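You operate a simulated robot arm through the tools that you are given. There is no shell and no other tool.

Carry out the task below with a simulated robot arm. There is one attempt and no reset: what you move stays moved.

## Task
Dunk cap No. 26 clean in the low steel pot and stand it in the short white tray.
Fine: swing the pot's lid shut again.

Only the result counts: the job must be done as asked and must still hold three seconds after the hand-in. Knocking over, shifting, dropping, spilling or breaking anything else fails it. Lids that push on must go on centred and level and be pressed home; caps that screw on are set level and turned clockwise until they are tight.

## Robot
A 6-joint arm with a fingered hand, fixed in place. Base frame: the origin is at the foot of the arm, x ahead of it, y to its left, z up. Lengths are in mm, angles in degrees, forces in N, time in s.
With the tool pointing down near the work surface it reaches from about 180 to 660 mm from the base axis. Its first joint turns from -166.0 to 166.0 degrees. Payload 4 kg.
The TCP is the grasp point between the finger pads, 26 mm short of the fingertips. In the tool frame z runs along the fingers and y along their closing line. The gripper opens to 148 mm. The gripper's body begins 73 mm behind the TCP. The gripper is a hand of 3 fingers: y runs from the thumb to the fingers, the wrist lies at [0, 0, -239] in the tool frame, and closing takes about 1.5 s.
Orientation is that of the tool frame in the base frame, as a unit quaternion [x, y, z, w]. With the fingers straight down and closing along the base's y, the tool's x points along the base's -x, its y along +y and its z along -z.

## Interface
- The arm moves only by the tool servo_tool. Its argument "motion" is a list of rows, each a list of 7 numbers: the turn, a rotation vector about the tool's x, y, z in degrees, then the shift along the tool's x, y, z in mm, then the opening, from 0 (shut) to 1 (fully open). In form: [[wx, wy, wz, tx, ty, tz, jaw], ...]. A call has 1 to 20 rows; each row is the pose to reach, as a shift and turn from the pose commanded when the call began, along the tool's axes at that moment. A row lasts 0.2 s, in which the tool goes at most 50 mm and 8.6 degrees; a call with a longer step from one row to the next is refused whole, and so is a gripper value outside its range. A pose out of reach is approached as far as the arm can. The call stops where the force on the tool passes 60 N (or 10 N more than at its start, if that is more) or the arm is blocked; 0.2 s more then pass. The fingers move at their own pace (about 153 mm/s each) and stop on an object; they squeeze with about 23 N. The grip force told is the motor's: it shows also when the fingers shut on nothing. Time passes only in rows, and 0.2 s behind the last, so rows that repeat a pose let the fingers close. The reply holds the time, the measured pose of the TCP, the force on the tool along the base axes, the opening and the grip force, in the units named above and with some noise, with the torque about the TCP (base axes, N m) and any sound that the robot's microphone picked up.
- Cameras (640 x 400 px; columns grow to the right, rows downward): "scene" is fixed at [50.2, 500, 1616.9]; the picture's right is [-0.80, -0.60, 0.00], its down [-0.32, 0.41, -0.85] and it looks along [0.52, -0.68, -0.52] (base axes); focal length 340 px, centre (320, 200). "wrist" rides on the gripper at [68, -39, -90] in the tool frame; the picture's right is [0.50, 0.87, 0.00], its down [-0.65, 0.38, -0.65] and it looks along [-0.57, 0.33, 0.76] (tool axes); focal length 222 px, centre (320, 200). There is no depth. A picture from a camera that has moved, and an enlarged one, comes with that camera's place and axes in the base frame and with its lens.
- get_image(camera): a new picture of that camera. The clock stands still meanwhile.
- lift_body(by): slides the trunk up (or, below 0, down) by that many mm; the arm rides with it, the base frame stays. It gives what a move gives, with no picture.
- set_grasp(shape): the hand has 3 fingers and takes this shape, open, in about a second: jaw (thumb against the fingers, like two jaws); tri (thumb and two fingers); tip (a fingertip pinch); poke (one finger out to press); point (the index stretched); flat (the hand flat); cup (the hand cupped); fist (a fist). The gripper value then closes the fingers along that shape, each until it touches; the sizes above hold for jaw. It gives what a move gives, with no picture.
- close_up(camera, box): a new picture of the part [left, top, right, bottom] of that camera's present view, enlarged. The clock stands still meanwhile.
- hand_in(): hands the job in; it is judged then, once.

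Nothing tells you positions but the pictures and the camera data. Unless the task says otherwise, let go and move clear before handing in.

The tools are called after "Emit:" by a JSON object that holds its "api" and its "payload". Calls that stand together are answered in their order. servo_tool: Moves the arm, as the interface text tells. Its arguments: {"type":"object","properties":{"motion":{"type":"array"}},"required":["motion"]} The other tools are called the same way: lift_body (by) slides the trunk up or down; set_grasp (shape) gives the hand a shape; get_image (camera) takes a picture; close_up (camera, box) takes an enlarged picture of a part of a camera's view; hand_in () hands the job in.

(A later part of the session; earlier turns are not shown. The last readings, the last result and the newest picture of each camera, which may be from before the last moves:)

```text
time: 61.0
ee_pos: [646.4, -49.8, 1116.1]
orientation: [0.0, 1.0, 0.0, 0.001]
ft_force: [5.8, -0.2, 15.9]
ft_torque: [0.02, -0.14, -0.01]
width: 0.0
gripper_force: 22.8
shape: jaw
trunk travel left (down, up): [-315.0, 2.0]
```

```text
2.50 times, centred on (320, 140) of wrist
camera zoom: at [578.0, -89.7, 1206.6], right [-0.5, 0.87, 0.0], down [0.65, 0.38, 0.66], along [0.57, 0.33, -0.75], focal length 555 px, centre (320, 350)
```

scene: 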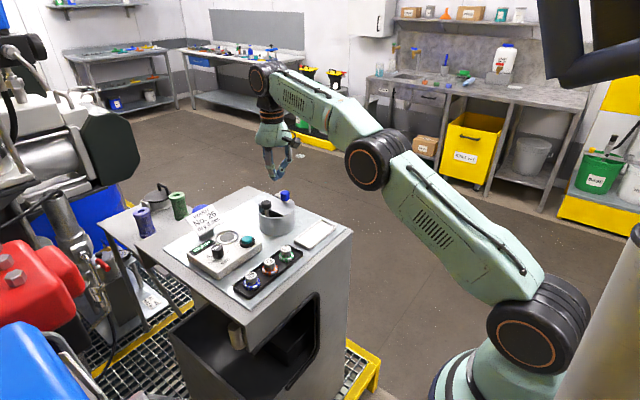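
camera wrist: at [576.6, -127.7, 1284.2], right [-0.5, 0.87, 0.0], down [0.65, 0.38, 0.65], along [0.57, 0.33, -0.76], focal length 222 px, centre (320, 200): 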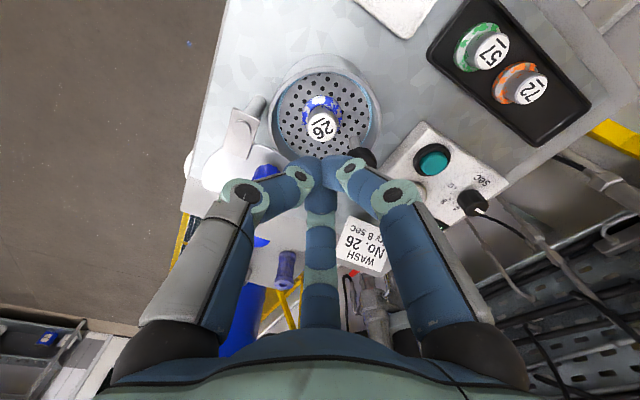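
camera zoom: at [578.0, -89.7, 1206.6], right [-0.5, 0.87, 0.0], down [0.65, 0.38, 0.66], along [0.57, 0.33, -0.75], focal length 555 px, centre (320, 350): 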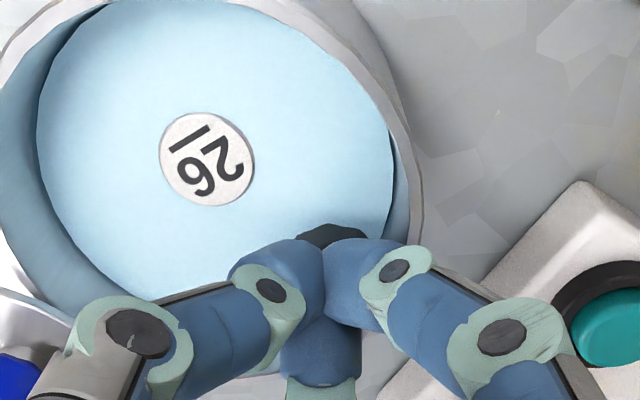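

The cap's top is now level with the liquid and the resistance is 16 N. I'll press a few more millimetres to find the bottom and hold there.

Emit:
{"api": "servo_tool", "payload": {"motion": [[0, 0, 0, 0, 0, 1.5, 0], [0, 0, 0, 0, 0, 3, 0], [0, 0, 0, 0, 0, 4, 0], [0, 0, 0, 0, 0, 4, 0], [0, 0, 0, 0, 0, 4, 0], [0, 0, 0, 0, 0, 4, 0], [0, 0, 0, 0, 0, 4, 0], [0, 0, 0, 0, 0, 4, 0]]}}

Emit:
{"api": "close_up", "payload": {"camera": "wrist", "box": [220, 60, 420, 220]}}

Emit:
{"api": "close_up", "payload": {"camera": "scene", "box": [250, 180, 320, 235]}}

```text
time: 62.8
ee_pos: [645.5, -50.5, 1115.8]
orientation: [0.0, 1.0, 0.001, 0.006]
ft_force: [7.1, -0.7, 47.9]
ft_torque: [-0.04, -0.19, 0.05]
width: 0.1
gripper_force: 22.9
shape: jaw
trunk travel left (down, up): [-315.0, 2.0]
```

```text
2.50 times, centred on (320, 140) of wrist
camera zoom: at [576.1, -89.8, 1204.8], right [-0.5, 0.87, -0.01], down [0.65, 0.38, 0.66], along [0.57, 0.33, -0.75], focal length 555 px, centre (320, 350)
```

zoom: 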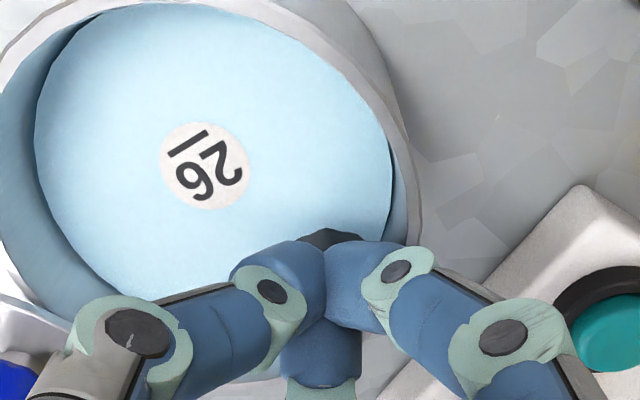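

```text
7.27 times, centred on (285, 208) of scene
camera zoom: at [50.2, 500.0, 1616.9], right [-0.8, -0.6, 0.0], down [-0.32, 0.41, -0.85], along [0.52, -0.68, -0.52], focal length 2475 px, centre (574, 146)
```

zoom: 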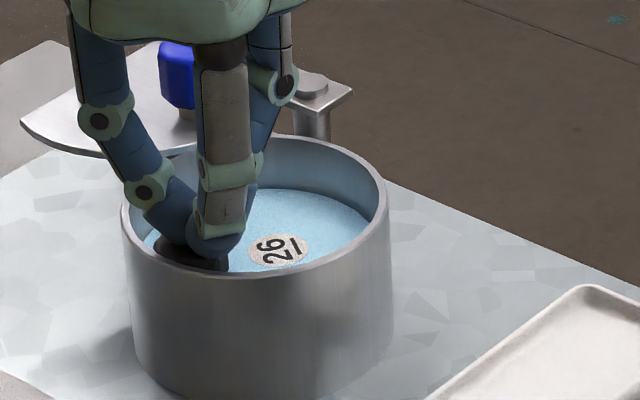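

The plate is at its bottom stop (48 N) and the cap is under the liquid. I'll come back up slowly and inspect whether the blue smears are gone.

Emit:
{"api": "servo_tool", "payload": {"motion": [[0, 0, 0, 0, 0, -4, 0], [0, 0, 0, 0, 0, -4, 0], [0, 0, 0, 0, 0, -4, 0], [0, 0, 0, 0, 0, -8, 0], [0, 0, 0, 0, 0, -12, 0], [0, 0, 0, 0, 0, -16, 0], [0, 0, 0, 0, 0, -20, 0], [0, 0, 0, 0, 0, -24, 0], [0, 0, 0, 0, 0, -28, 0], [0, 0, 0, 0, 0, -32, 0], [0, 0, 0, 0, 0, -36, 0], [0, 0, 0, 0, 0, -40, 0], [0, 0, 0, 0, 0, -44, 0]]}}

Emit:
{"api": "close_up", "payload": {"camera": "wrist", "box": [220, 60, 420, 220]}}

Emit:
{"api": "close_up", "payload": {"camera": "scene", "box": [250, 180, 320, 235]}}

```text
time: 65.6
ee_pos: [646.7, -48.6, 1154.1]
orientation: [0.0, 1.0, 0.0, 0.001]
ft_force: [-0.4, 0.1, 0.3]
ft_torque: [-0.01, 0.01, -0.01]
width: 0.0
gripper_force: 22.8
shape: jaw
trunk travel left (down, up): [-315.0, 2.0]
```

```text
2.50 times, centred on (320, 140) of wrist
camera zoom: at [580.0, -88.8, 1244.3], right [-0.5, 0.87, 0.0], down [0.66, 0.38, 0.65], along [0.57, 0.33, -0.76], focal length 555 px, centre (320, 350)
```

zoom: 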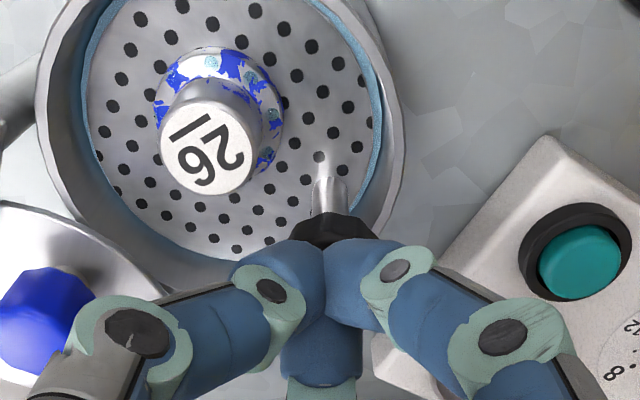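

```text
7.27 times, centred on (285, 208) of scene
camera zoom: at [50.2, 500.0, 1616.9], right [-0.8, -0.6, 0.0], down [-0.32, 0.41, -0.85], along [0.52, -0.68, -0.52], focal length 2475 px, centre (574, 146)
```

zoom: 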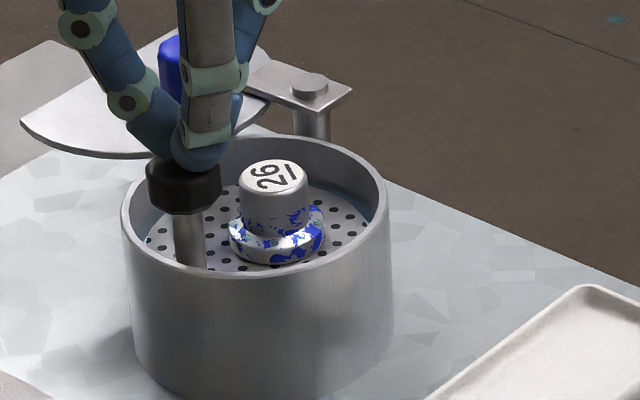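

One dunk has washed off part of the blue; smears remain, so it needs more. I'll repeat with smooth strokes, holding at the bottom.

Emit:
{"api": "servo_tool", "payload": {"motion": [[0, 0, 0, 0, 0, 7, 0], [0, 0, 0, 0, 0, 14, 0], [0, 0, 0, 0, 0, 21, 0], [0, 0, 0, 0, 0, 28, 0], [0, 0, 0, 0, 0, 35, 0], [0, 0, 0, 0, 0, 39, 0], [0, 0, 0, 0, 0, 40.5, 0], [0, 0, 0, 0, 0, 40.5, 0], [0, 0, 0, 0, 0, 40.5, 0], [0, 0, 0, 0, 0, 40.5, 0], [0, 0, 0, 0, 0, 40.5, 0], [0, 0, 0, 0, 0, 36, 0], [0, 0, 0, 0, 0, 30, 0], [0, 0, 0, 0, 0, 24, 0], [0, 0, 0, 0, 0, 18, 0], [0, 0, 0, 0, 0, 12, 0], [0, 0, 0, 0, 0, 6, 0], [0, 0, 0, 0, 0, 0, 0], [0, 0, 0, 0, 0, 0, 0]]}}

Emit:
{"api": "close_up", "payload": {"camera": "wrist", "box": [220, 60, 420, 220]}}

Emit:
{"api": "close_up", "payload": {"camera": "scene", "box": [250, 180, 320, 235]}}

```text
time: 69.6
ee_pos: [646.1, -49.8, 1155.5]
orientation: [-0.001, 1.0, 0.0, 0.0]
ft_force: [0.3, 0.0, -0.8]
ft_torque: [0.04, -0.02, -0.02]
width: 0.1
gripper_force: 22.9
shape: jaw
trunk travel left (down, up): [-315.0, 2.0]
```

```text
2.50 times, centred on (320, 140) of wrist
camera zoom: at [579.1, -89.9, 1244.4], right [-0.5, 0.87, 0.0], down [0.66, 0.38, 0.65], along [0.57, 0.33, -0.76], focal length 555 px, centre (320, 350)
```

zoom: 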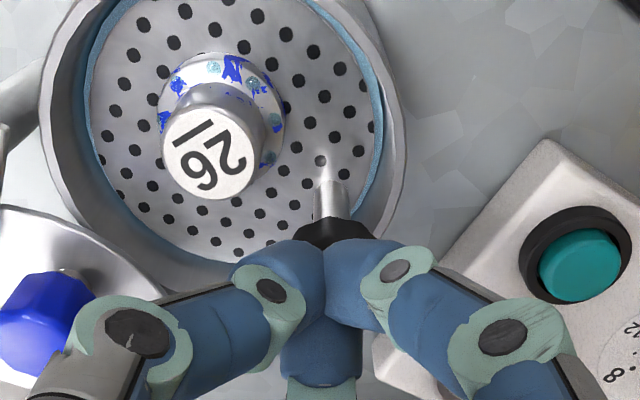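

```text
7.27 times, centred on (285, 208) of scene
camera zoom: at [50.2, 500.0, 1616.9], right [-0.8, -0.6, 0.0], down [-0.32, 0.41, -0.85], along [0.52, -0.68, -0.52], focal length 2475 px, centre (574, 146)
```

zoom: 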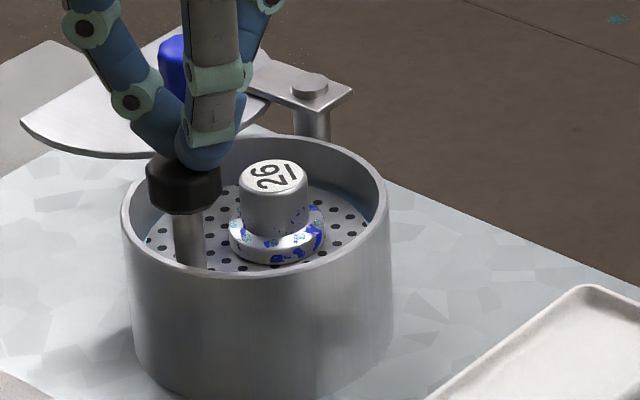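

Cleaner again, with only a few blue spots left. Another dunk.

Emit:
{"api": "servo_tool", "payload": {"motion": [[0, 0, 0, 0, 0, 7, 0], [0, 0, 0, 0, 0, 14, 0], [0, 0, 0, 0, 0, 21, 0], [0, 0, 0, 0, 0, 28, 0], [0, 0, 0, 0, 0, 35, 0], [0, 0, 0, 0, 0, 39, 0], [0, 0, 0, 0, 0, 40.5, 0], [0, 0, 0, 0, 0, 40.5, 0], [0, 0, 0, 0, 0, 40.5, 0], [0, 0, 0, 0, 0, 40.5, 0], [0, 0, 0, 0, 0, 40.5, 0], [0, 0, 0, 0, 0, 36, 0], [0, 0, 0, 0, 0, 30, 0], [0, 0, 0, 0, 0, 24, 0], [0, 0, 0, 0, 0, 18, 0], [0, 0, 0, 0, 0, 12, 0], [0, 0, 0, 0, 0, 6, 0], [0, 0, 0, 0, 0, 0, 0], [0, 0, 0, 0, 0, 0, 0]]}}

Emit:
{"api": "close_up", "payload": {"camera": "wrist", "box": [220, 60, 420, 220]}}

Emit:
{"api": "close_up", "payload": {"camera": "scene", "box": [250, 180, 320, 235]}}

```text
time: 73.6
ee_pos: [648.5, -50.2, 1154.0]
orientation: [0.0, 1.0, -0.001, 0.0]
ft_force: [0.6, 1.3, 0.1]
ft_torque: [-0.03, 0.02, -0.03]
width: 0.0
gripper_force: 23.0
shape: jaw
trunk travel left (down, up): [-315.0, 2.0]
```

```text
2.50 times, centred on (320, 140) of wrist
camera zoom: at [580.6, -88.9, 1244.2], right [-0.5, 0.87, 0.0], down [0.65, 0.38, 0.65], along [0.57, 0.33, -0.76], focal length 555 px, centre (320, 350)
```

zoom: 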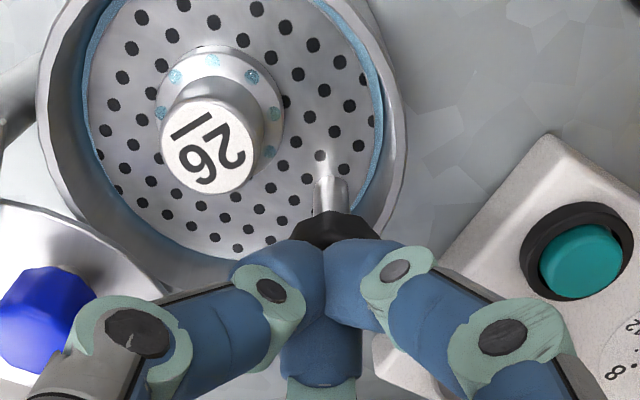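

```text
7.27 times, centred on (285, 208) of scene
camera zoom: at [50.2, 500.0, 1616.9], right [-0.8, -0.6, 0.0], down [-0.32, 0.41, -0.85], along [0.52, -0.68, -0.52], focal length 2475 px, centre (574, 146)
```

zoom: 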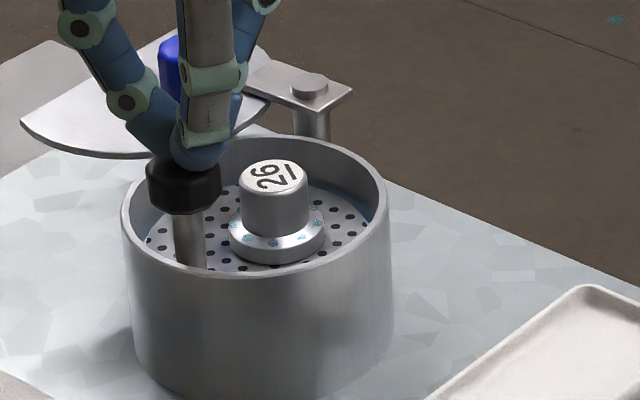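

The blue smears are gone after three dunks; only water droplets show. I'll give it one more dunk for margin, then lift the hand clear.

Emit:
{"api": "servo_tool", "payload": {"motion": [[0, 0, 0, 0, 0, 7, 0], [0, 0, 0, 0, 0, 14, 0], [0, 0, 0, 0, 0, 21, 0], [0, 0, 0, 0, 0, 28, 0], [0, 0, 0, 0, 0, 35, 0], [0, 0, 0, 0, 0, 39, 0], [0, 0, 0, 0, 0, 40.5, 0], [0, 0, 0, 0, 0, 40.5, 0], [0, 0, 0, 0, 0, 40.5, 0], [0, 0, 0, 0, 0, 40.5, 0], [0, 0, 0, 0, 0, 40.5, 0], [0, 0, 0, 0, 0, 36, 0], [0, 0, 0, 0, 0, 30, 0], [0, 0, 0, 0, 0, 24, 0], [0, 0, 0, 0, 0, 18, 0], [0, 0, 0, 0, 0, 12, 0], [0, 0, 0, 0, 0, 6, 0], [0, 0, 0, 0, 0, 0, 0], [0, 0, 0, 0, 0, -20, 0], [0, 0, 0, 0, 0, -40, 0]]}}

Emit:
{"api": "close_up", "payload": {"camera": "wrist", "box": [220, 60, 420, 220]}}

Emit:
{"api": "close_up", "payload": {"camera": "scene", "box": [250, 180, 320, 235]}}

```text
time: 77.8
ee_pos: [646.3, -49.2, 1195.9]
orientation: [0.001, 1.0, 0.0, 0.0]
ft_force: [1.4, -0.6, 0.0]
ft_torque: [-0.02, -0.05, 0.02]
width: 0.3
gripper_force: 23.0
shape: jaw
trunk travel left (down, up): [-315.0, 2.0]
```

```text
2.50 times, centred on (320, 140) of wrist
camera zoom: at [579.6, -88.4, 1285.4], right [-0.5, 0.87, 0.0], down [0.65, 0.38, 0.65], along [0.57, 0.33, -0.76], focal length 555 px, centre (320, 350)
```

zoom: 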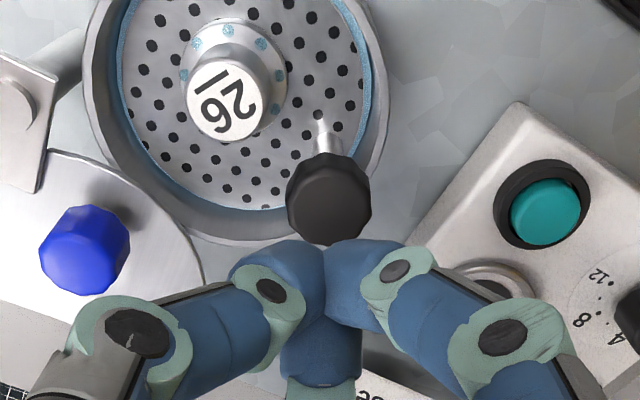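

```text
7.27 times, centred on (285, 208) of scene
camera zoom: at [50.2, 500.0, 1616.9], right [-0.8, -0.6, 0.0], down [-0.32, 0.41, -0.85], along [0.52, -0.68, -0.52], focal length 2475 px, centre (574, 146)
```

zoom: 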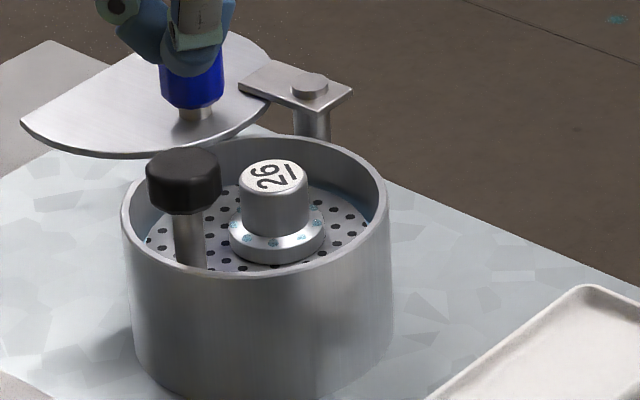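

Clean, with only droplets on it. The cap stands at (645, -88) on the plate; I'll move over it with the fingers open about 40 mm and descend.

Emit:
{"api": "servo_tool", "payload": {"motion": [[0, 0, 0, 0.5, -13, 0, 0.1], [0, 0, 0, 1, -26, 0, 0.2], [0, 0, 0, 1, -39, 0, 0.28], [0, 0, 0, 1, -39, 15, 0.28], [0, 0, 0, 1, -39, 30, 0.28], [0, 0, 0, 1, -39, 45, 0.28], [0, 0, 0, 1, -39, 56, 0.28]]}}

Emit:
{"api": "close_up", "payload": {"camera": "wrist", "box": [220, 80, 420, 240]}}

```text
time: 79.4
ee_pos: [647.5, -88.7, 1136.3]
orientation: [0.0, 1.0, 0.0, 0.0]
ft_force: [-0.1, -1.0, -0.2]
ft_torque: [0.01, -0.03, -0.02]
width: 41.2
gripper_force: 0.2
shape: jaw
trunk travel left (down, up): [-315.0, 2.0]
```

```text
2.50 times, centred on (320, 160) of wrist
camera zoom: at [579.3, -127.7, 1227.9], right [-0.5, 0.87, 0.0], down [0.65, 0.38, 0.65], along [0.57, 0.33, -0.76], focal length 555 px, centre (320, 300)
```

zoom: 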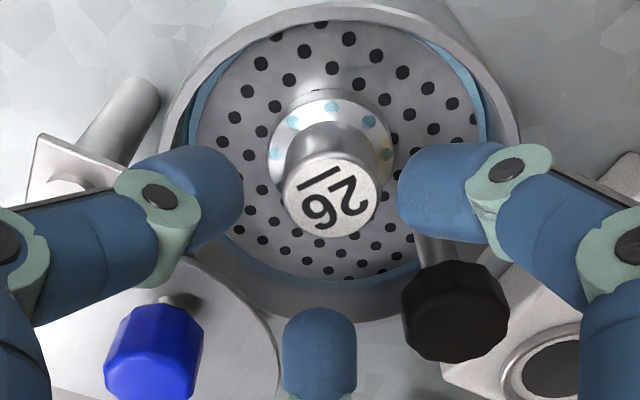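

I'll correct by about 3 mm and descend to the gripping height.

Emit:
{"api": "servo_tool", "payload": {"motion": [[0, 0, 0, 3, 1.7, 8, 0.28], [0, 0, 0, 3, 1.7, 16, 0.28], [0, 0, 0, 3, 1.7, 24, 0.28], [0, 0, 0, 3, 1.7, 29, 0.28]]}}

Emit:
{"api": "close_up", "payload": {"camera": "wrist", "box": [220, 80, 420, 240]}}

Emit:
{"api": "close_up", "payload": {"camera": "scene", "box": [250, 180, 320, 235]}}

```text
time: 80.4
ee_pos: [643.1, -86.4, 1109.0]
orientation: [0.0, 1.0, 0.0, -0.001]
ft_force: [-0.1, 0.5, 1.1]
ft_torque: [0.01, 0.01, 0.02]
width: 41.0
gripper_force: 0.1
shape: jaw
trunk travel left (down, up): [-315.0, 2.0]
```

```text
2.50 times, centred on (320, 160) of wrist
camera zoom: at [574.8, -126.3, 1199.1], right [-0.5, 0.87, 0.0], down [0.65, 0.38, 0.65], along [0.57, 0.33, -0.76], focal length 555 px, centre (320, 300)
```

zoom: 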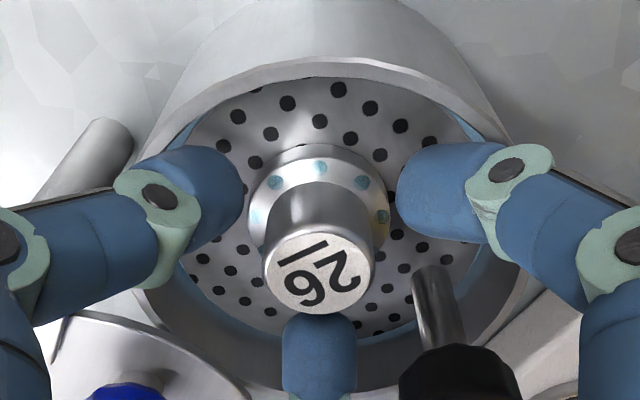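

```text
7.27 times, centred on (285, 208) of scene
camera zoom: at [50.2, 500.0, 1616.9], right [-0.8, -0.6, 0.0], down [-0.32, 0.41, -0.85], along [0.52, -0.68, -0.52], focal length 2475 px, centre (574, 146)
```

zoom: 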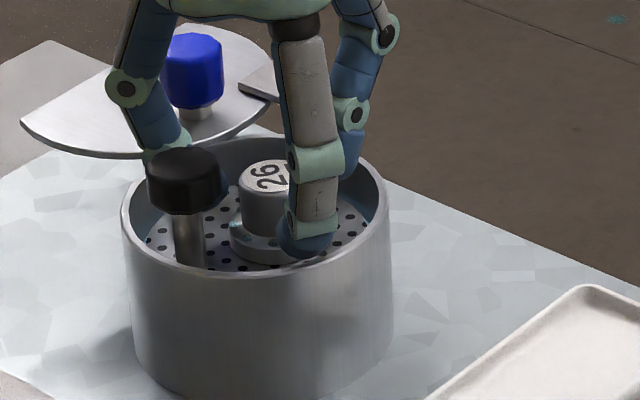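

Well centred. Lowering a touch and gripping.

Emit:
{"api": "servo_tool", "payload": {"motion": [[0, 0, 0, 0, 0, 1.5, 0.28], [0, 0, 0, 0, 0, 1.5, 0.22], [0, 0, 0, 0, 0, 1.5, 0.15], [0, 0, 0, 0, 0, 1.5, 0.08], [0, 0, 0, 0, 0, 1.5, 0], [0, 0, 0, 0, 0, 1.5, 0], [0, 0, 0, 0, 0, 1.5, 0]]}}

Emit:
{"api": "close_up", "payload": {"camera": "wrist", "box": [220, 80, 420, 240]}}

```text
time: 82.0
ee_pos: [642.9, -87.1, 1107.7]
orientation: [0.001, 1.0, 0.0, 0.001]
ft_force: [-0.1, -0.1, 0.0]
ft_torque: [0.03, 0.02, -0.02]
width: 21.1
gripper_force: 22.6
shape: jaw
trunk travel left (down, up): [-315.0, 2.0]
```

```text
2.50 times, centred on (320, 160) of wrist
camera zoom: at [575.0, -126.4, 1198.2], right [-0.5, 0.87, 0.0], down [0.65, 0.38, 0.65], along [0.57, 0.33, -0.76], focal length 555 px, centre (320, 300)
```

zoom: 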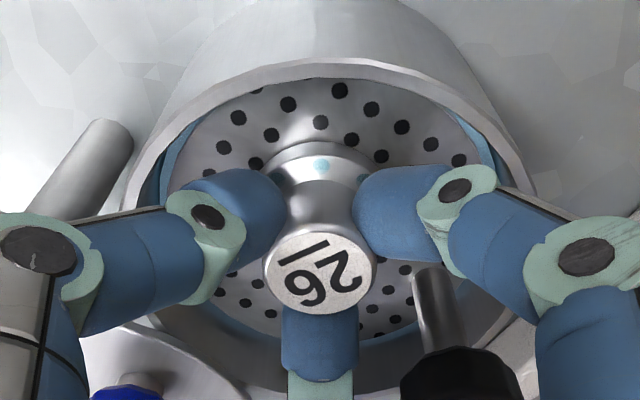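

Gripped at 21 mm. Lifting it straight out of the pot.

Emit:
{"api": "servo_tool", "payload": {"motion": [[0, 0, 0, 0, 0, -3, 0], [0, 0, 0, 0, 0, -8, 0], [0, 0, 0, 0, 0, -15, 0], [0, 0, 0, 0, 0, -25, 0], [0, 0, 0, 0, 0, -38, 0], [0, 0, 0, 0, 0, -52, 0], [0, 0, 0, 0, 0, -66, 0], [0, 0, 0, 0, 0, -80, 0], [0, 0, 0, 0, 0, -80, 0], [0, 0, 0, 0, 0, -80, 0]]}}

Emit:
{"api": "get_image", "payload": {"camera": "wrist"}}

Emit:
{"api": "close_up", "payload": {"camera": "scene", "box": [230, 140, 350, 250]}}

```text
time: 84.2
ee_pos: [643.7, -88.3, 1189.6]
orientation: [0.0, 1.0, 0.0, 0.001]
ft_force: [-0.2, 1.1, -1.2]
ft_torque: [0.01, 0.02, -0.01]
width: 21.1
gripper_force: 23.0
shape: jaw
trunk travel left (down, up): [-315.0, 2.0]
```

```text
taken
camera wrist: at [575.9, -127.4, 1278.9], right [-0.5, 0.87, 0.0], down [0.65, 0.38, 0.65], along [0.57, 0.33, -0.76], focal length 222 px, centre (320, 200)
```

wrist: 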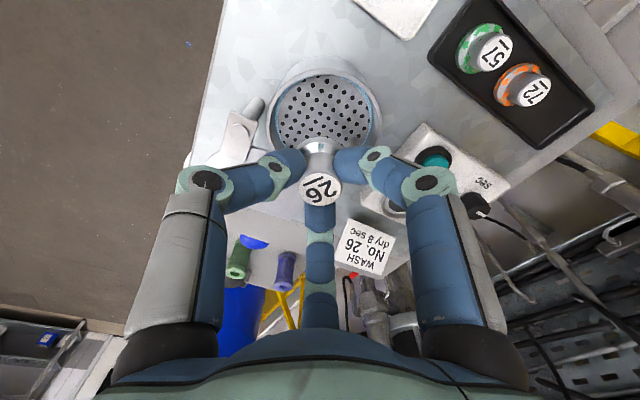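

```text
3.64 times, centred on (290, 195) of scene
camera zoom: at [50.2, 500.0, 1616.9], right [-0.8, -0.6, 0.0], down [-0.32, 0.41, -0.85], along [0.52, -0.68, -0.52], focal length 1237 px, centre (429, 218)
```

zoom: 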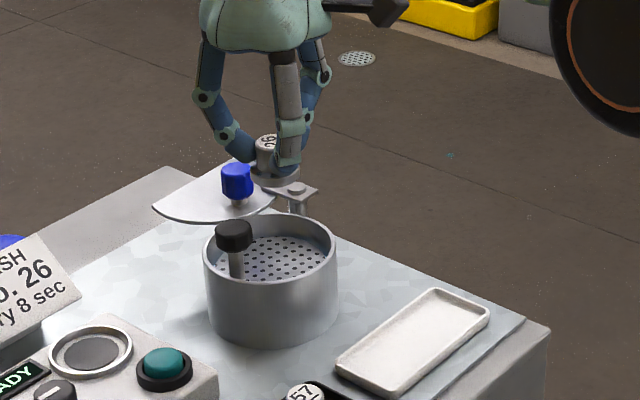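

The cap is out and level. The white tray spans about x 497–556, y -173 to -50, so I'll carry the cap to its middle at (527, -111) and hover.

Emit:
{"api": "servo_tool", "payload": {"motion": [[0, 0, 0, 13, -2.5, 0, 0], [0, 0, 0, 26, -5, 0, 0], [0, 0, 0, 39, -7.6, 0, 0], [0, 0, 0, 52, -10, 0, 0], [0, 0, 0, 65, -12.6, 10, 0], [0, 0, 0, 78, -15.2, 25, 0], [0, 0, 0, 91, -17.7, 40, 0], [0, 0, 0, 104, -20.2, 55, 0], [0, 0, 0, 116.7, -22.7, 70, 0], [0, 0, 0, 116.7, -22.7, 85, 0]]}}

Emit:
{"api": "get_image", "payload": {"camera": "wrist"}}

Emit:
{"api": "close_up", "payload": {"camera": "scene", "box": [270, 170, 360, 260]}}

```text
time: 86.4
ee_pos: [528.5, -108.2, 1101.4]
orientation: [-0.001, 1.0, 0.0, 0.0]
ft_force: [0.2, -1.5, -0.6]
ft_torque: [0.01, 0.04, 0.0]
width: 21.1
gripper_force: 23.0
shape: jaw
trunk travel left (down, up): [-315.0, 2.0]
```

```text
taken
camera wrist: at [460.6, -147.9, 1191.9], right [-0.5, 0.87, 0.0], down [0.66, 0.38, 0.65], along [0.57, 0.33, -0.76], focal length 222 px, centre (320, 200)
```

wrist: 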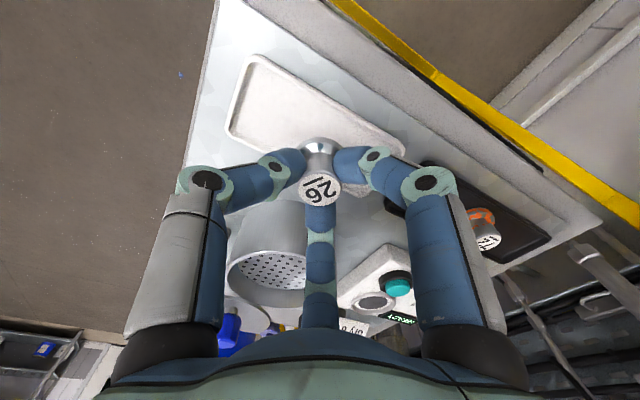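

```text
4.44 times, centred on (315, 215) of scene
camera zoom: at [50.2, 500.0, 1616.9], right [-0.8, -0.6, 0.0], down [-0.32, 0.41, -0.85], along [0.52, -0.68, -0.52], focal length 1512 px, centre (342, 133)
```

zoom: 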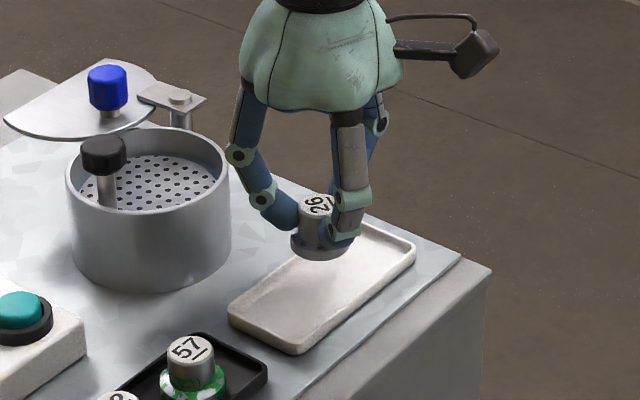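

The cap hovers over the middle of the tray. Lowering to just above the floor.

Emit:
{"api": "servo_tool", "payload": {"motion": [[0, 0, 0, 0, -2, 7, 0], [0, 0, 0, 0, -2, 14, 0], [0, 0, 0, 0, -2, 20, 0], [0, 0, 0, 0, -2, 25, 0], [0, 0, 0, 0, -2, 25, 0]]}}

Emit:
{"api": "close_up", "payload": {"camera": "scene", "box": [280, 190, 350, 250]}}

Emit:
{"api": "close_up", "payload": {"camera": "wrist", "box": [200, 40, 440, 220]}}

```text
time: 87.6
ee_pos: [526.8, -111.4, 1077.2]
orientation: [0.0, 1.0, 0.0, 0.0]
ft_force: [-0.2, 0.4, -1.8]
ft_torque: [-0.01, 0.01, 0.02]
width: 21.0
gripper_force: 22.8
shape: jaw
trunk travel left (down, up): [-315.0, 2.0]
```

```text
6.67 times, centred on (315, 220) of scene
camera zoom: at [50.2, 500.0, 1616.9], right [-0.8, -0.6, 0.0], down [-0.32, 0.41, -0.85], along [0.52, -0.68, -0.52], focal length 2268 px, centre (353, 67)
```

zoom: 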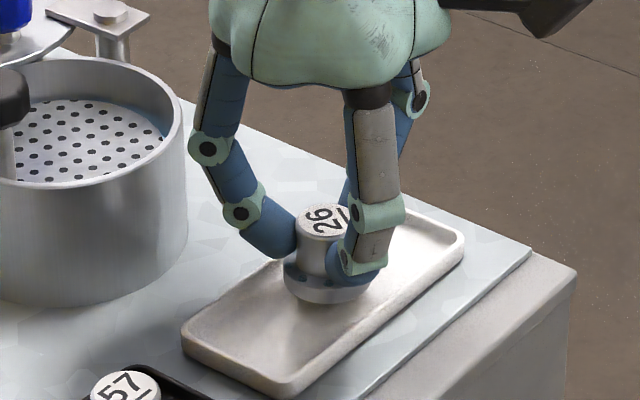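

```text
2.22 times, centred on (320, 130) of wrist
camera zoom: at [459.4, -151.5, 1167.0], right [-0.5, 0.87, 0.0], down [0.66, 0.38, 0.65], along [0.57, 0.33, -0.76], focal length 494 px, centre (320, 356)
```

zoom: 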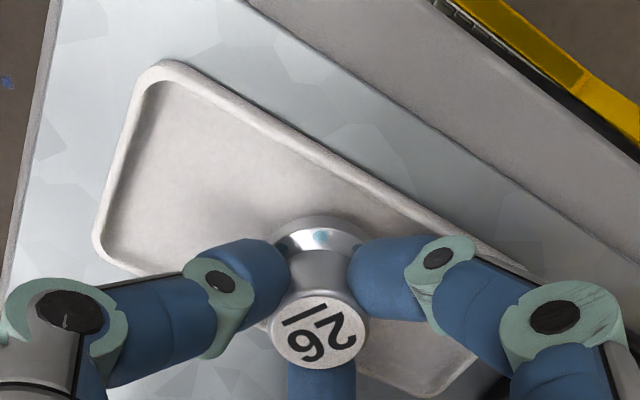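

Centred in the tray's width. Lowering in small steps while watching the force.

Emit:
{"api": "servo_tool", "payload": {"motion": [[0, 0, 0, 0, 0, 1.5, 0], [0, 0, 0, 0, 0, 3, 0], [0, 0, 0, 0, 0, 4, 0], [0, 0, 0, 0, 0, 5, 0]]}}

Emit:
{"api": "close_up", "payload": {"camera": "scene", "box": [290, 200, 340, 240]}}

```text
time: 88.6
ee_pos: [527.1, -110.9, 1071.3]
orientation: [0.0, 1.0, 0.0, 0.0]
ft_force: [0.4, 0.4, -2.1]
ft_torque: [0.02, 0.0, 0.01]
width: 21.0
gripper_force: 22.3
shape: jaw
trunk travel left (down, up): [-315.0, 2.0]
```

```text
10.00 times, centred on (315, 220) of scene
camera zoom: at [50.2, 500.0, 1616.9], right [-0.8, -0.6, 0.0], down [-0.32, 0.41, -0.85], along [0.52, -0.68, -0.52], focal length 3403 px, centre (370, 0)
```

zoom: 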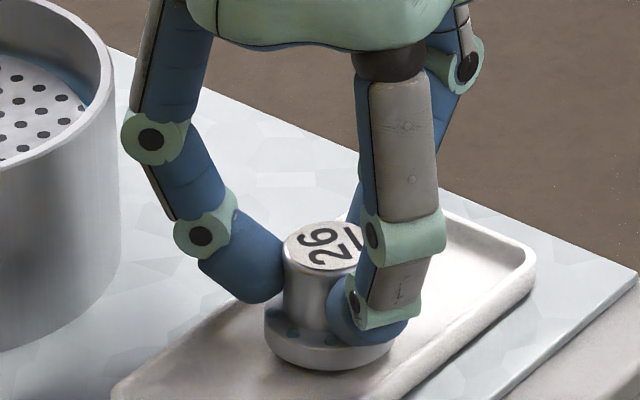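

Emit:
{"api": "servo_tool", "payload": {"motion": [[0, 0, 0, 0, 0, 1, 0], [0, 0, 0, 0, 0, 2, 0], [0, 0, 0, 0, 0, 2, 0]]}}

Emit:
{"api": "close_up", "payload": {"camera": "scene", "box": [290, 210, 340, 250]}}

```text
time: 89.4
ee_pos: [527.5, -112.9, 1069.6]
orientation: [-0.001, 1.0, 0.0, 0.001]
ft_force: [0.5, 0.0, -0.3]
ft_torque: [-0.02, -0.02, 0.03]
width: 21.1
gripper_force: 23.8
shape: jaw
trunk travel left (down, up): [-315.0, 2.0]
```

```text
10.00 times, centred on (315, 230) of scene
camera zoom: at [50.2, 500.0, 1616.9], right [-0.8, -0.6, 0.0], down [-0.32, 0.41, -0.85], along [0.52, -0.68, -0.52], focal length 3403 px, centre (370, -100)
```

zoom: 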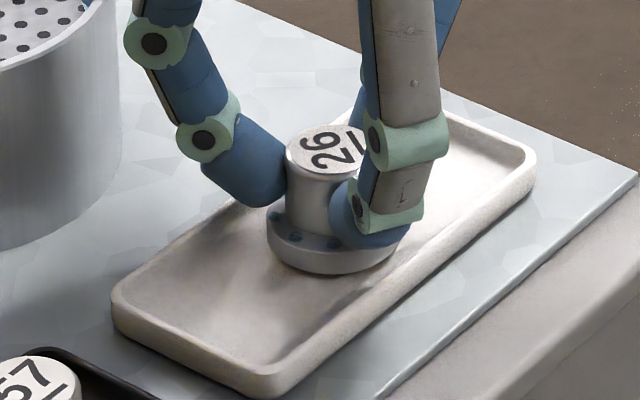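

Emit:
{"api": "servo_tool", "payload": {"motion": [[0, 0, 0, 0, 0, 0.7, 0], [0, 0, 0, 0, 0, 1.4, 0], [0, 0, 0, 0, 0, 1.4, 0]]}}

Emit:
{"api": "servo_tool", "payload": {"motion": [[0, 0, 0, 0, 0, 0.7, 0], [0, 0, 0, 0, 0, 1.2, 0], [0, 0, 0, 0, 0, 1.2, 0]]}}

Emit:
{"api": "close_up", "payload": {"camera": "scene", "box": [290, 210, 340, 250]}}

```text
time: 90.2
ee_pos: [528.1, -111.5, 1070.0]
orientation: [0.001, 1.0, -0.001, 0.002]
ft_force: [0.6, -1.4, -0.4]
ft_torque: [-0.01, 0.0, -0.01]
width: 21.4
gripper_force: 22.7
shape: jaw
trunk travel left (down, up): [-315.0, 2.0]
```

```text
time: 91.0
ee_pos: [524.7, -112.9, 1068.1]
orientation: [0.0, 1.0, 0.001, 0.001]
ft_force: [0.0, 0.1, 1.3]
ft_torque: [-0.02, -0.09, -0.01]
width: 20.8
gripper_force: 23.0
shape: jaw
trunk travel left (down, up): [-315.0, 2.0]
```

```text
10.00 times, centred on (315, 230) of scene
camera zoom: at [50.2, 500.0, 1616.9], right [-0.8, -0.6, 0.0], down [-0.32, 0.41, -0.85], along [0.52, -0.68, -0.52], focal length 3403 px, centre (370, -100)
```

zoom: 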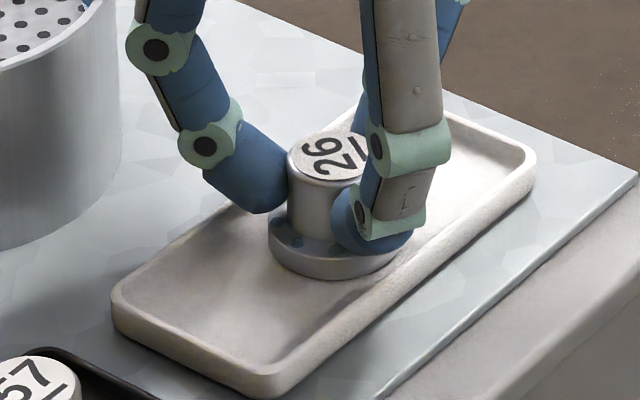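

Emit:
{"api": "servo_tool", "payload": {"motion": [[0, 0, 0, 0, 0, 0.8, 0], [0, 0, 0, 0, 0, 1.0, 0], [0, 0, 0, 0, 0, 1.0, 0]]}}

Emit:
{"api": "close_up", "payload": {"camera": "scene", "box": [290, 210, 340, 250]}}

```text
time: 91.8
ee_pos: [526.2, -112.8, 1068.4]
orientation: [0.0, 1.0, 0.0, 0.001]
ft_force: [0.2, -2.8, 6.2]
ft_torque: [-0.09, -0.02, 0.0]
width: 21.1
gripper_force: 23.6
shape: jaw
trunk travel left (down, up): [-315.0, 2.0]
```

```text
10.00 times, centred on (315, 230) of scene
camera zoom: at [50.2, 500.0, 1616.9], right [-0.8, -0.6, 0.0], down [-0.32, 0.41, -0.85], along [0.52, -0.68, -0.52], focal length 3403 px, centre (370, -100)
```

zoom: 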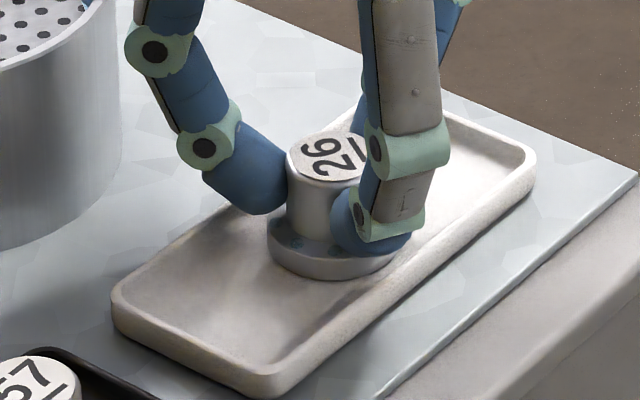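

The cap is standing on the tray floor (6 N contact). I'll ease off slightly and open the fingers.

Emit:
{"api": "servo_tool", "payload": {"motion": [[0, 0, 0, 0, 0, -0.8, 0], [0, 0, 0, 0, 0, -0.8, 0.1], [0, 0, 0, 0, 0, -0.8, 0.16], [0, 0, 0, 0, 0, -0.8, 0.22], [0, 0, 0, 0, 0, -0.8, 0.28], [0, 0, 0, 0, 0, -0.8, 0.28], [0, 0, 0, 0, 0, -8, 0.3], [0, 0, 0, 0, 0, -20, 0.3], [0, 0, 0, 0, 0, -40, 0.3], [0, 0, 0, 0, 0, -65, 0.3], [0, 0, 0, 0, 0, -95, 0.3]]}}

Emit:
{"api": "close_up", "payload": {"camera": "scene", "box": [280, 190, 350, 250]}}

Emit:
{"api": "get_image", "payload": {"camera": "wrist"}}

```text
time: 94.2
ee_pos: [524.4, -113.4, 1162.2]
orientation: [0.0, 1.0, -0.001, 0.0]
ft_force: [0.1, 0.0, 0.2]
ft_torque: [-0.02, -0.01, 0.04]
width: 44.1
gripper_force: 0.2
shape: jaw
trunk travel left (down, up): [-315.0, 2.0]
```

```text
6.67 times, centred on (315, 220) of scene
camera zoom: at [50.2, 500.0, 1616.9], right [-0.8, -0.6, 0.0], down [-0.32, 0.41, -0.85], along [0.52, -0.68, -0.52], focal length 2268 px, centre (353, 67)
```

zoom: 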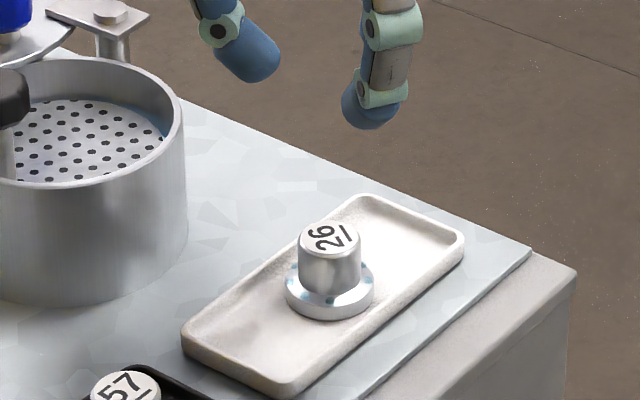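

```text
taken
camera wrist: at [457.9, -153.3, 1252.4], right [-0.5, 0.87, 0.0], down [0.66, 0.38, 0.65], along [0.57, 0.33, -0.76], focal length 222 px, centre (320, 200)
```

wrist: 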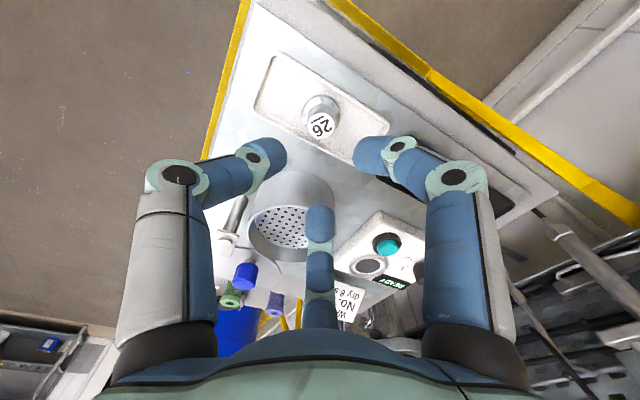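

Cap 26 now stands upright and clean in the middle of the white tray. The last job is the lid: its knob is now out at about (708, -109), so I'll retract, turn the hand so one finger can hook behind the knob, and tilt outward for reach.

Emit:
{"api": "servo_tool", "payload": {"motion": [[0, 0, 3.25, -14.5, 0.3, -10, 0.27], [0, 0, 6.5, -29, 0.6, -16, 0.27], [0, 0, 9.75, -43.5, 0.9, -20, 0.27], [0, 0, 13, -58, 1.2, -23, 0.27], [0, 0, 16.25, -72.5, 1.5, -26, 0.27], [0, 0, 19.5, -87, 1.8, -28, 0.27], [0, 0, 22.75, -101.5, 2.1, -30, 0.27], [0, 0, 26, -115.6, 2.4, -30, 0.27]]}}

Emit:
{"api": "servo_tool", "payload": {"motion": [[-2.2, -4.5, 0, 0, 0, 0, 0.27], [-4.4, -9, 0, 0, 0, 0, 0.27], [-6.6, -13.5, 0, 0, 0, 0, 0.27], [-8.77, -17.98, 0, 0, 0, 0, 0.27]]}}

Emit:
{"api": "get_image", "payload": {"camera": "wrist"}}

Emit:
{"api": "close_up", "payload": {"camera": "scene", "box": [220, 130, 340, 240]}}

```text
time: 96.0
ee_pos: [642.1, -111.2, 1192.8]
orientation: [0.227, 0.974, 0.0, 0.001]
ft_force: [0.5, -1.1, -0.1]
ft_torque: [0.01, 0.0, 0.0]
width: 40.3
gripper_force: 0.1
shape: jaw
trunk travel left (down, up): [-315.0, 2.0]
```

```text
time: 97.0
ee_pos: [642.4, -109.2, 1192.4]
orientation: [0.222, 0.959, 0.039, 0.171]
ft_force: [-0.3, 1.1, 0.2]
ft_torque: [0.0, 0.01, 0.01]
width: 40.5
gripper_force: 0.1
shape: jaw
trunk travel left (down, up): [-315.0, 2.0]
```

```text
taken
camera wrist: at [537.8, -115.5, 1249.6], right [-0.06, 1.0, -0.02], down [0.48, 0.05, 0.87], along [0.87, 0.04, -0.49], focal length 222 px, centre (320, 200)
```

wrist: 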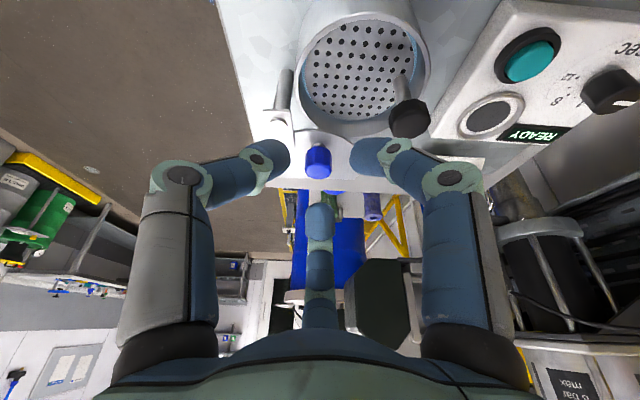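

```text
3.64 times, centred on (280, 185) of scene
camera zoom: at [50.2, 500.0, 1616.9], right [-0.8, -0.6, 0.0], down [-0.32, 0.41, -0.85], along [0.52, -0.68, -0.52], focal length 1237 px, centre (466, 254)
```

zoom: 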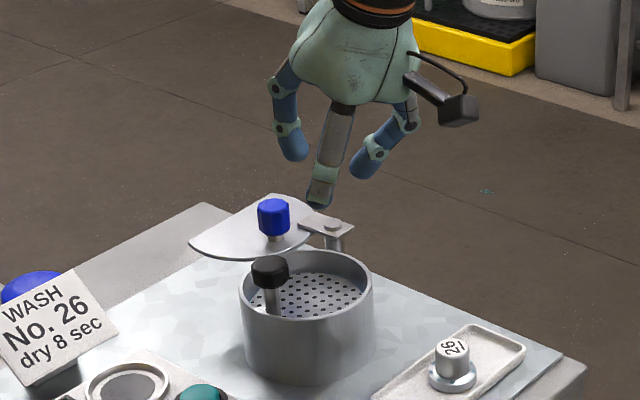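

Emit:
{"api": "close_up", "payload": {"camera": "wrist", "box": [230, 60, 430, 220]}}

Emit:
{"api": "close_up", "payload": {"camera": "scene", "box": [260, 170, 330, 225]}}

```text
2.50 times, centred on (330, 140) of wrist
camera zoom: at [537.8, -115.5, 1249.6], right [-0.06, 1.0, -0.02], down [0.48, 0.05, 0.87], along [0.87, 0.04, -0.49], focal length 555 px, centre (295, 350)
```

zoom: 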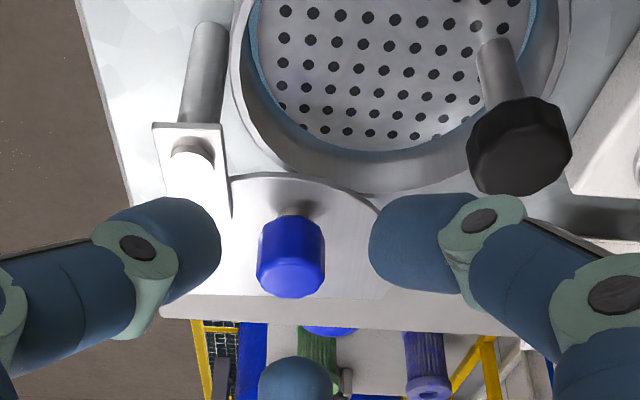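

```text
7.27 times, centred on (295, 198) of scene
camera zoom: at [50.2, 500.0, 1616.9], right [-0.8, -0.6, 0.0], down [-0.32, 0.41, -0.85], along [0.52, -0.68, -0.52], focal length 2475 px, centre (502, 218)
```

zoom: 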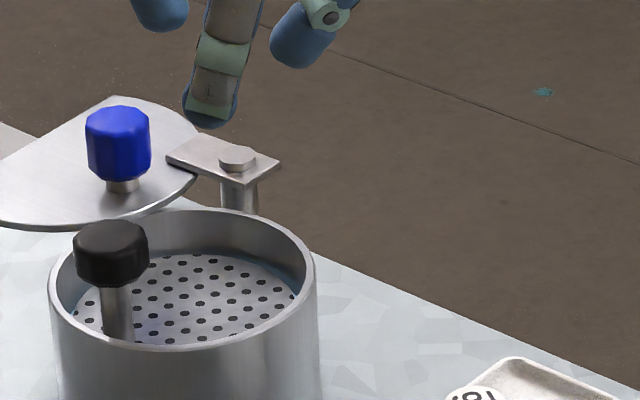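

The knob is at (708, -108), its top near z = 1123. I'll bring the tilted, half-open hand over it and lower so the knob sits between the fingers, with one finger on its far side.

Emit:
{"api": "servo_tool", "payload": {"motion": [[0, 0, 0, -10.5, 5.4, 8.9, 0.27], [0, 0, 0, -21, 10.7, 17.9, 0.27], [0, 0, 0, -31.6, 16, 26.8, 0.27], [0, 0, 0, -42.1, 21.4, 35.7, 0.27], [0, 0, 0, -38.8, 19.8, 45.8, 0.27]]}}

Emit:
{"api": "close_up", "payload": {"camera": "wrist", "box": [230, 60, 430, 260]}}

Emit:
{"api": "close_up", "payload": {"camera": "scene", "box": [250, 140, 330, 210]}}

```text
time: 98.2
ee_pos: [698.8, -108.7, 1165.1]
orientation: [0.222, 0.959, 0.04, 0.17]
ft_force: [-0.4, 0.1, -0.4]
ft_torque: [-0.01, 0.02, -0.01]
width: 40.2
gripper_force: 0.1
shape: jaw
trunk travel left (down, up): [-315.0, 2.0]
```

```text
2.00 times, centred on (330, 160) of wrist
camera zoom: at [595.1, -114.9, 1223.2], right [-0.07, 1.0, -0.02], down [0.48, 0.05, 0.87], along [0.87, 0.05, -0.49], focal length 444 px, centre (300, 280)
```

zoom: 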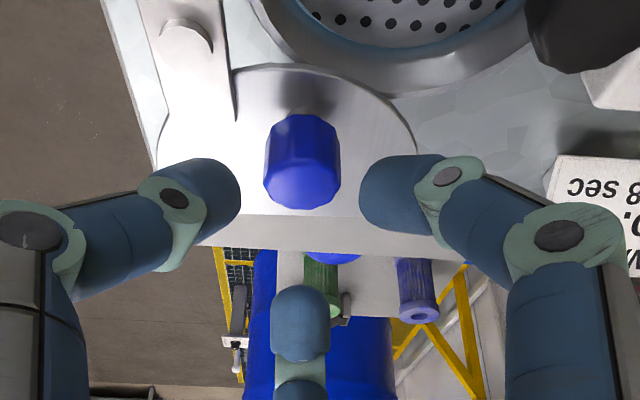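

```text
5.71 times, centred on (290, 175) of scene
camera zoom: at [50.2, 500.0, 1616.9], right [-0.8, -0.6, 0.0], down [-0.32, 0.41, -0.85], along [0.52, -0.68, -0.52], focal length 1944 px, centre (491, 343)
```

zoom: 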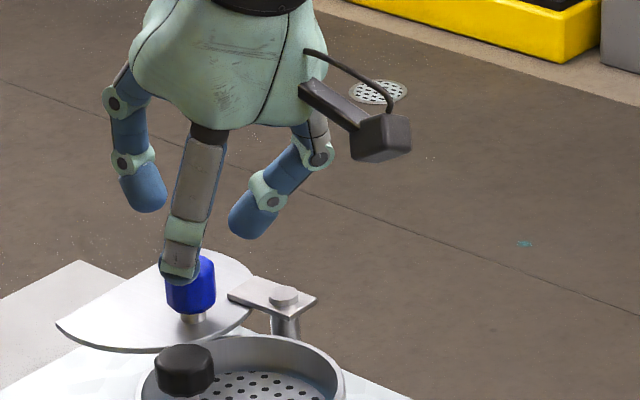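

The knob lies centrally between the three fingers. Lowering around it.

Emit:
{"api": "servo_tool", "payload": {"motion": [[0, 0, 0, 2.7, -1.3, 8.2, 0.27], [0, 0, 0, 5.4, -2.6, 16.4, 0.27], [0, 0, 0, 8, -3.9, 24.6, 0.27], [0, 0, 0, 10.7, -5.2, 32.8, 0.27], [0, 0, 0, 13.2, -6.4, 40.5, 0.27]]}}

Emit:
{"api": "close_up", "payload": {"camera": "wrist", "box": [230, 60, 430, 260]}}

Emit:
{"api": "close_up", "payload": {"camera": "scene", "box": [250, 150, 330, 220]}}

```text
time: 99.4
ee_pos: [698.6, -109.0, 1123.2]
orientation: [0.222, 0.959, 0.039, 0.172]
ft_force: [-0.6, -1.1, 10.1]
ft_torque: [-0.11, 0.1, -0.03]
width: 40.8
gripper_force: 0.0
shape: jaw
trunk travel left (down, up): [-315.0, 2.0]
```

```text
2.00 times, centred on (330, 160) of wrist
camera zoom: at [594.7, -114.7, 1180.4], right [-0.07, 1.0, -0.03], down [0.48, 0.05, 0.88], along [0.87, 0.04, -0.48], focal length 444 px, centre (300, 280)
```

zoom: 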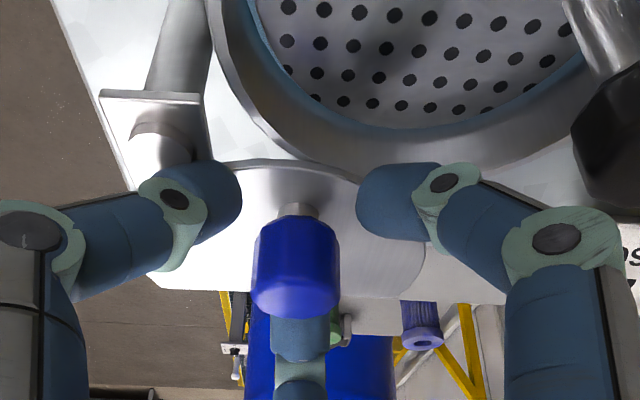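

```text
5.71 times, centred on (290, 185) of scene
camera zoom: at [50.2, 500.0, 1616.9], right [-0.8, -0.6, 0.0], down [-0.32, 0.41, -0.85], along [0.52, -0.68, -0.52], focal length 1944 px, centre (491, 286)
```

zoom: 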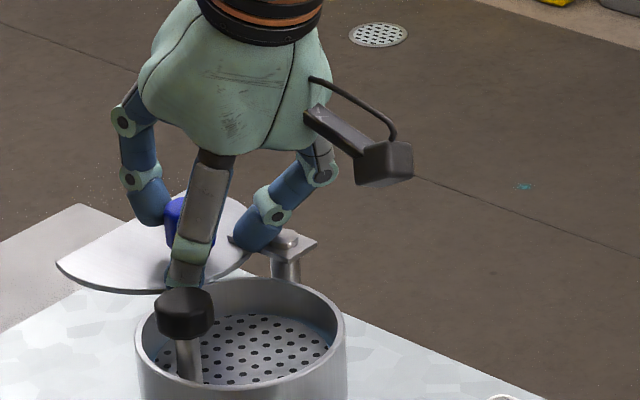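

A fingertip lightly touches the lid (10 N), so I'll rise 4 mm. Then I'll pull the knob back along its arc with the far finger, first part only.

Emit:
{"api": "servo_tool", "payload": {"motion": [[0, 0, 0, -1.2, 0.6, -3.8, 0.27], [0, 0, 0, 6.0, -1.8, -6.5, 0.27], [0, 0, 0, 13.7, -0.9, -8.9, 0.27], [0, 0, 0, 22.0, -1.6, -11.7, 0.27]]}}

Emit:
{"api": "close_up", "payload": {"camera": "wrist", "box": [230, 60, 430, 260]}}

Emit:
{"api": "close_up", "payload": {"camera": "scene", "box": [250, 150, 330, 220]}}

```text
time: 100.4
ee_pos: [675.2, -100.5, 1124.5]
orientation: [0.222, 0.959, 0.039, 0.17]
ft_force: [2.0, -5.5, 1.3]
ft_torque: [0.05, 0.03, 0.06]
width: 38.8
gripper_force: 0.0
shape: jaw
trunk travel left (down, up): [-315.0, 2.0]
```

```text
2.00 times, centred on (330, 160) of wrist
camera zoom: at [571.5, -107.5, 1183.0], right [-0.06, 1.0, -0.02], down [0.48, 0.05, 0.87], along [0.87, 0.04, -0.49], focal length 444 px, centre (300, 280)
```

zoom: 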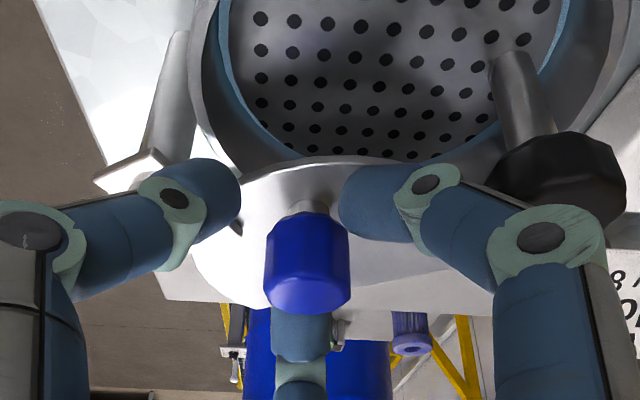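

```text
5.71 times, centred on (290, 185) of scene
camera zoom: at [50.2, 500.0, 1616.9], right [-0.8, -0.6, 0.0], down [-0.32, 0.41, -0.85], along [0.52, -0.68, -0.52], focal length 1944 px, centre (491, 286)
```

zoom: 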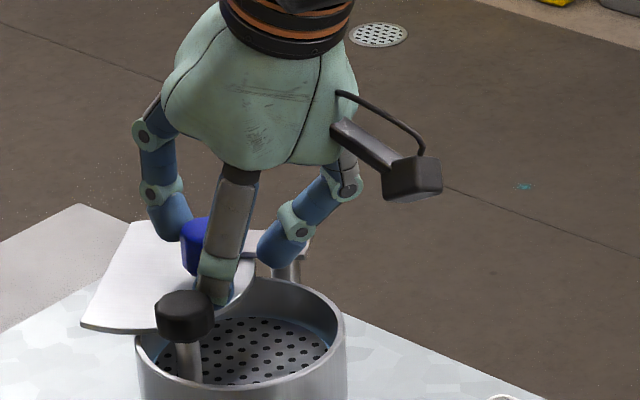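

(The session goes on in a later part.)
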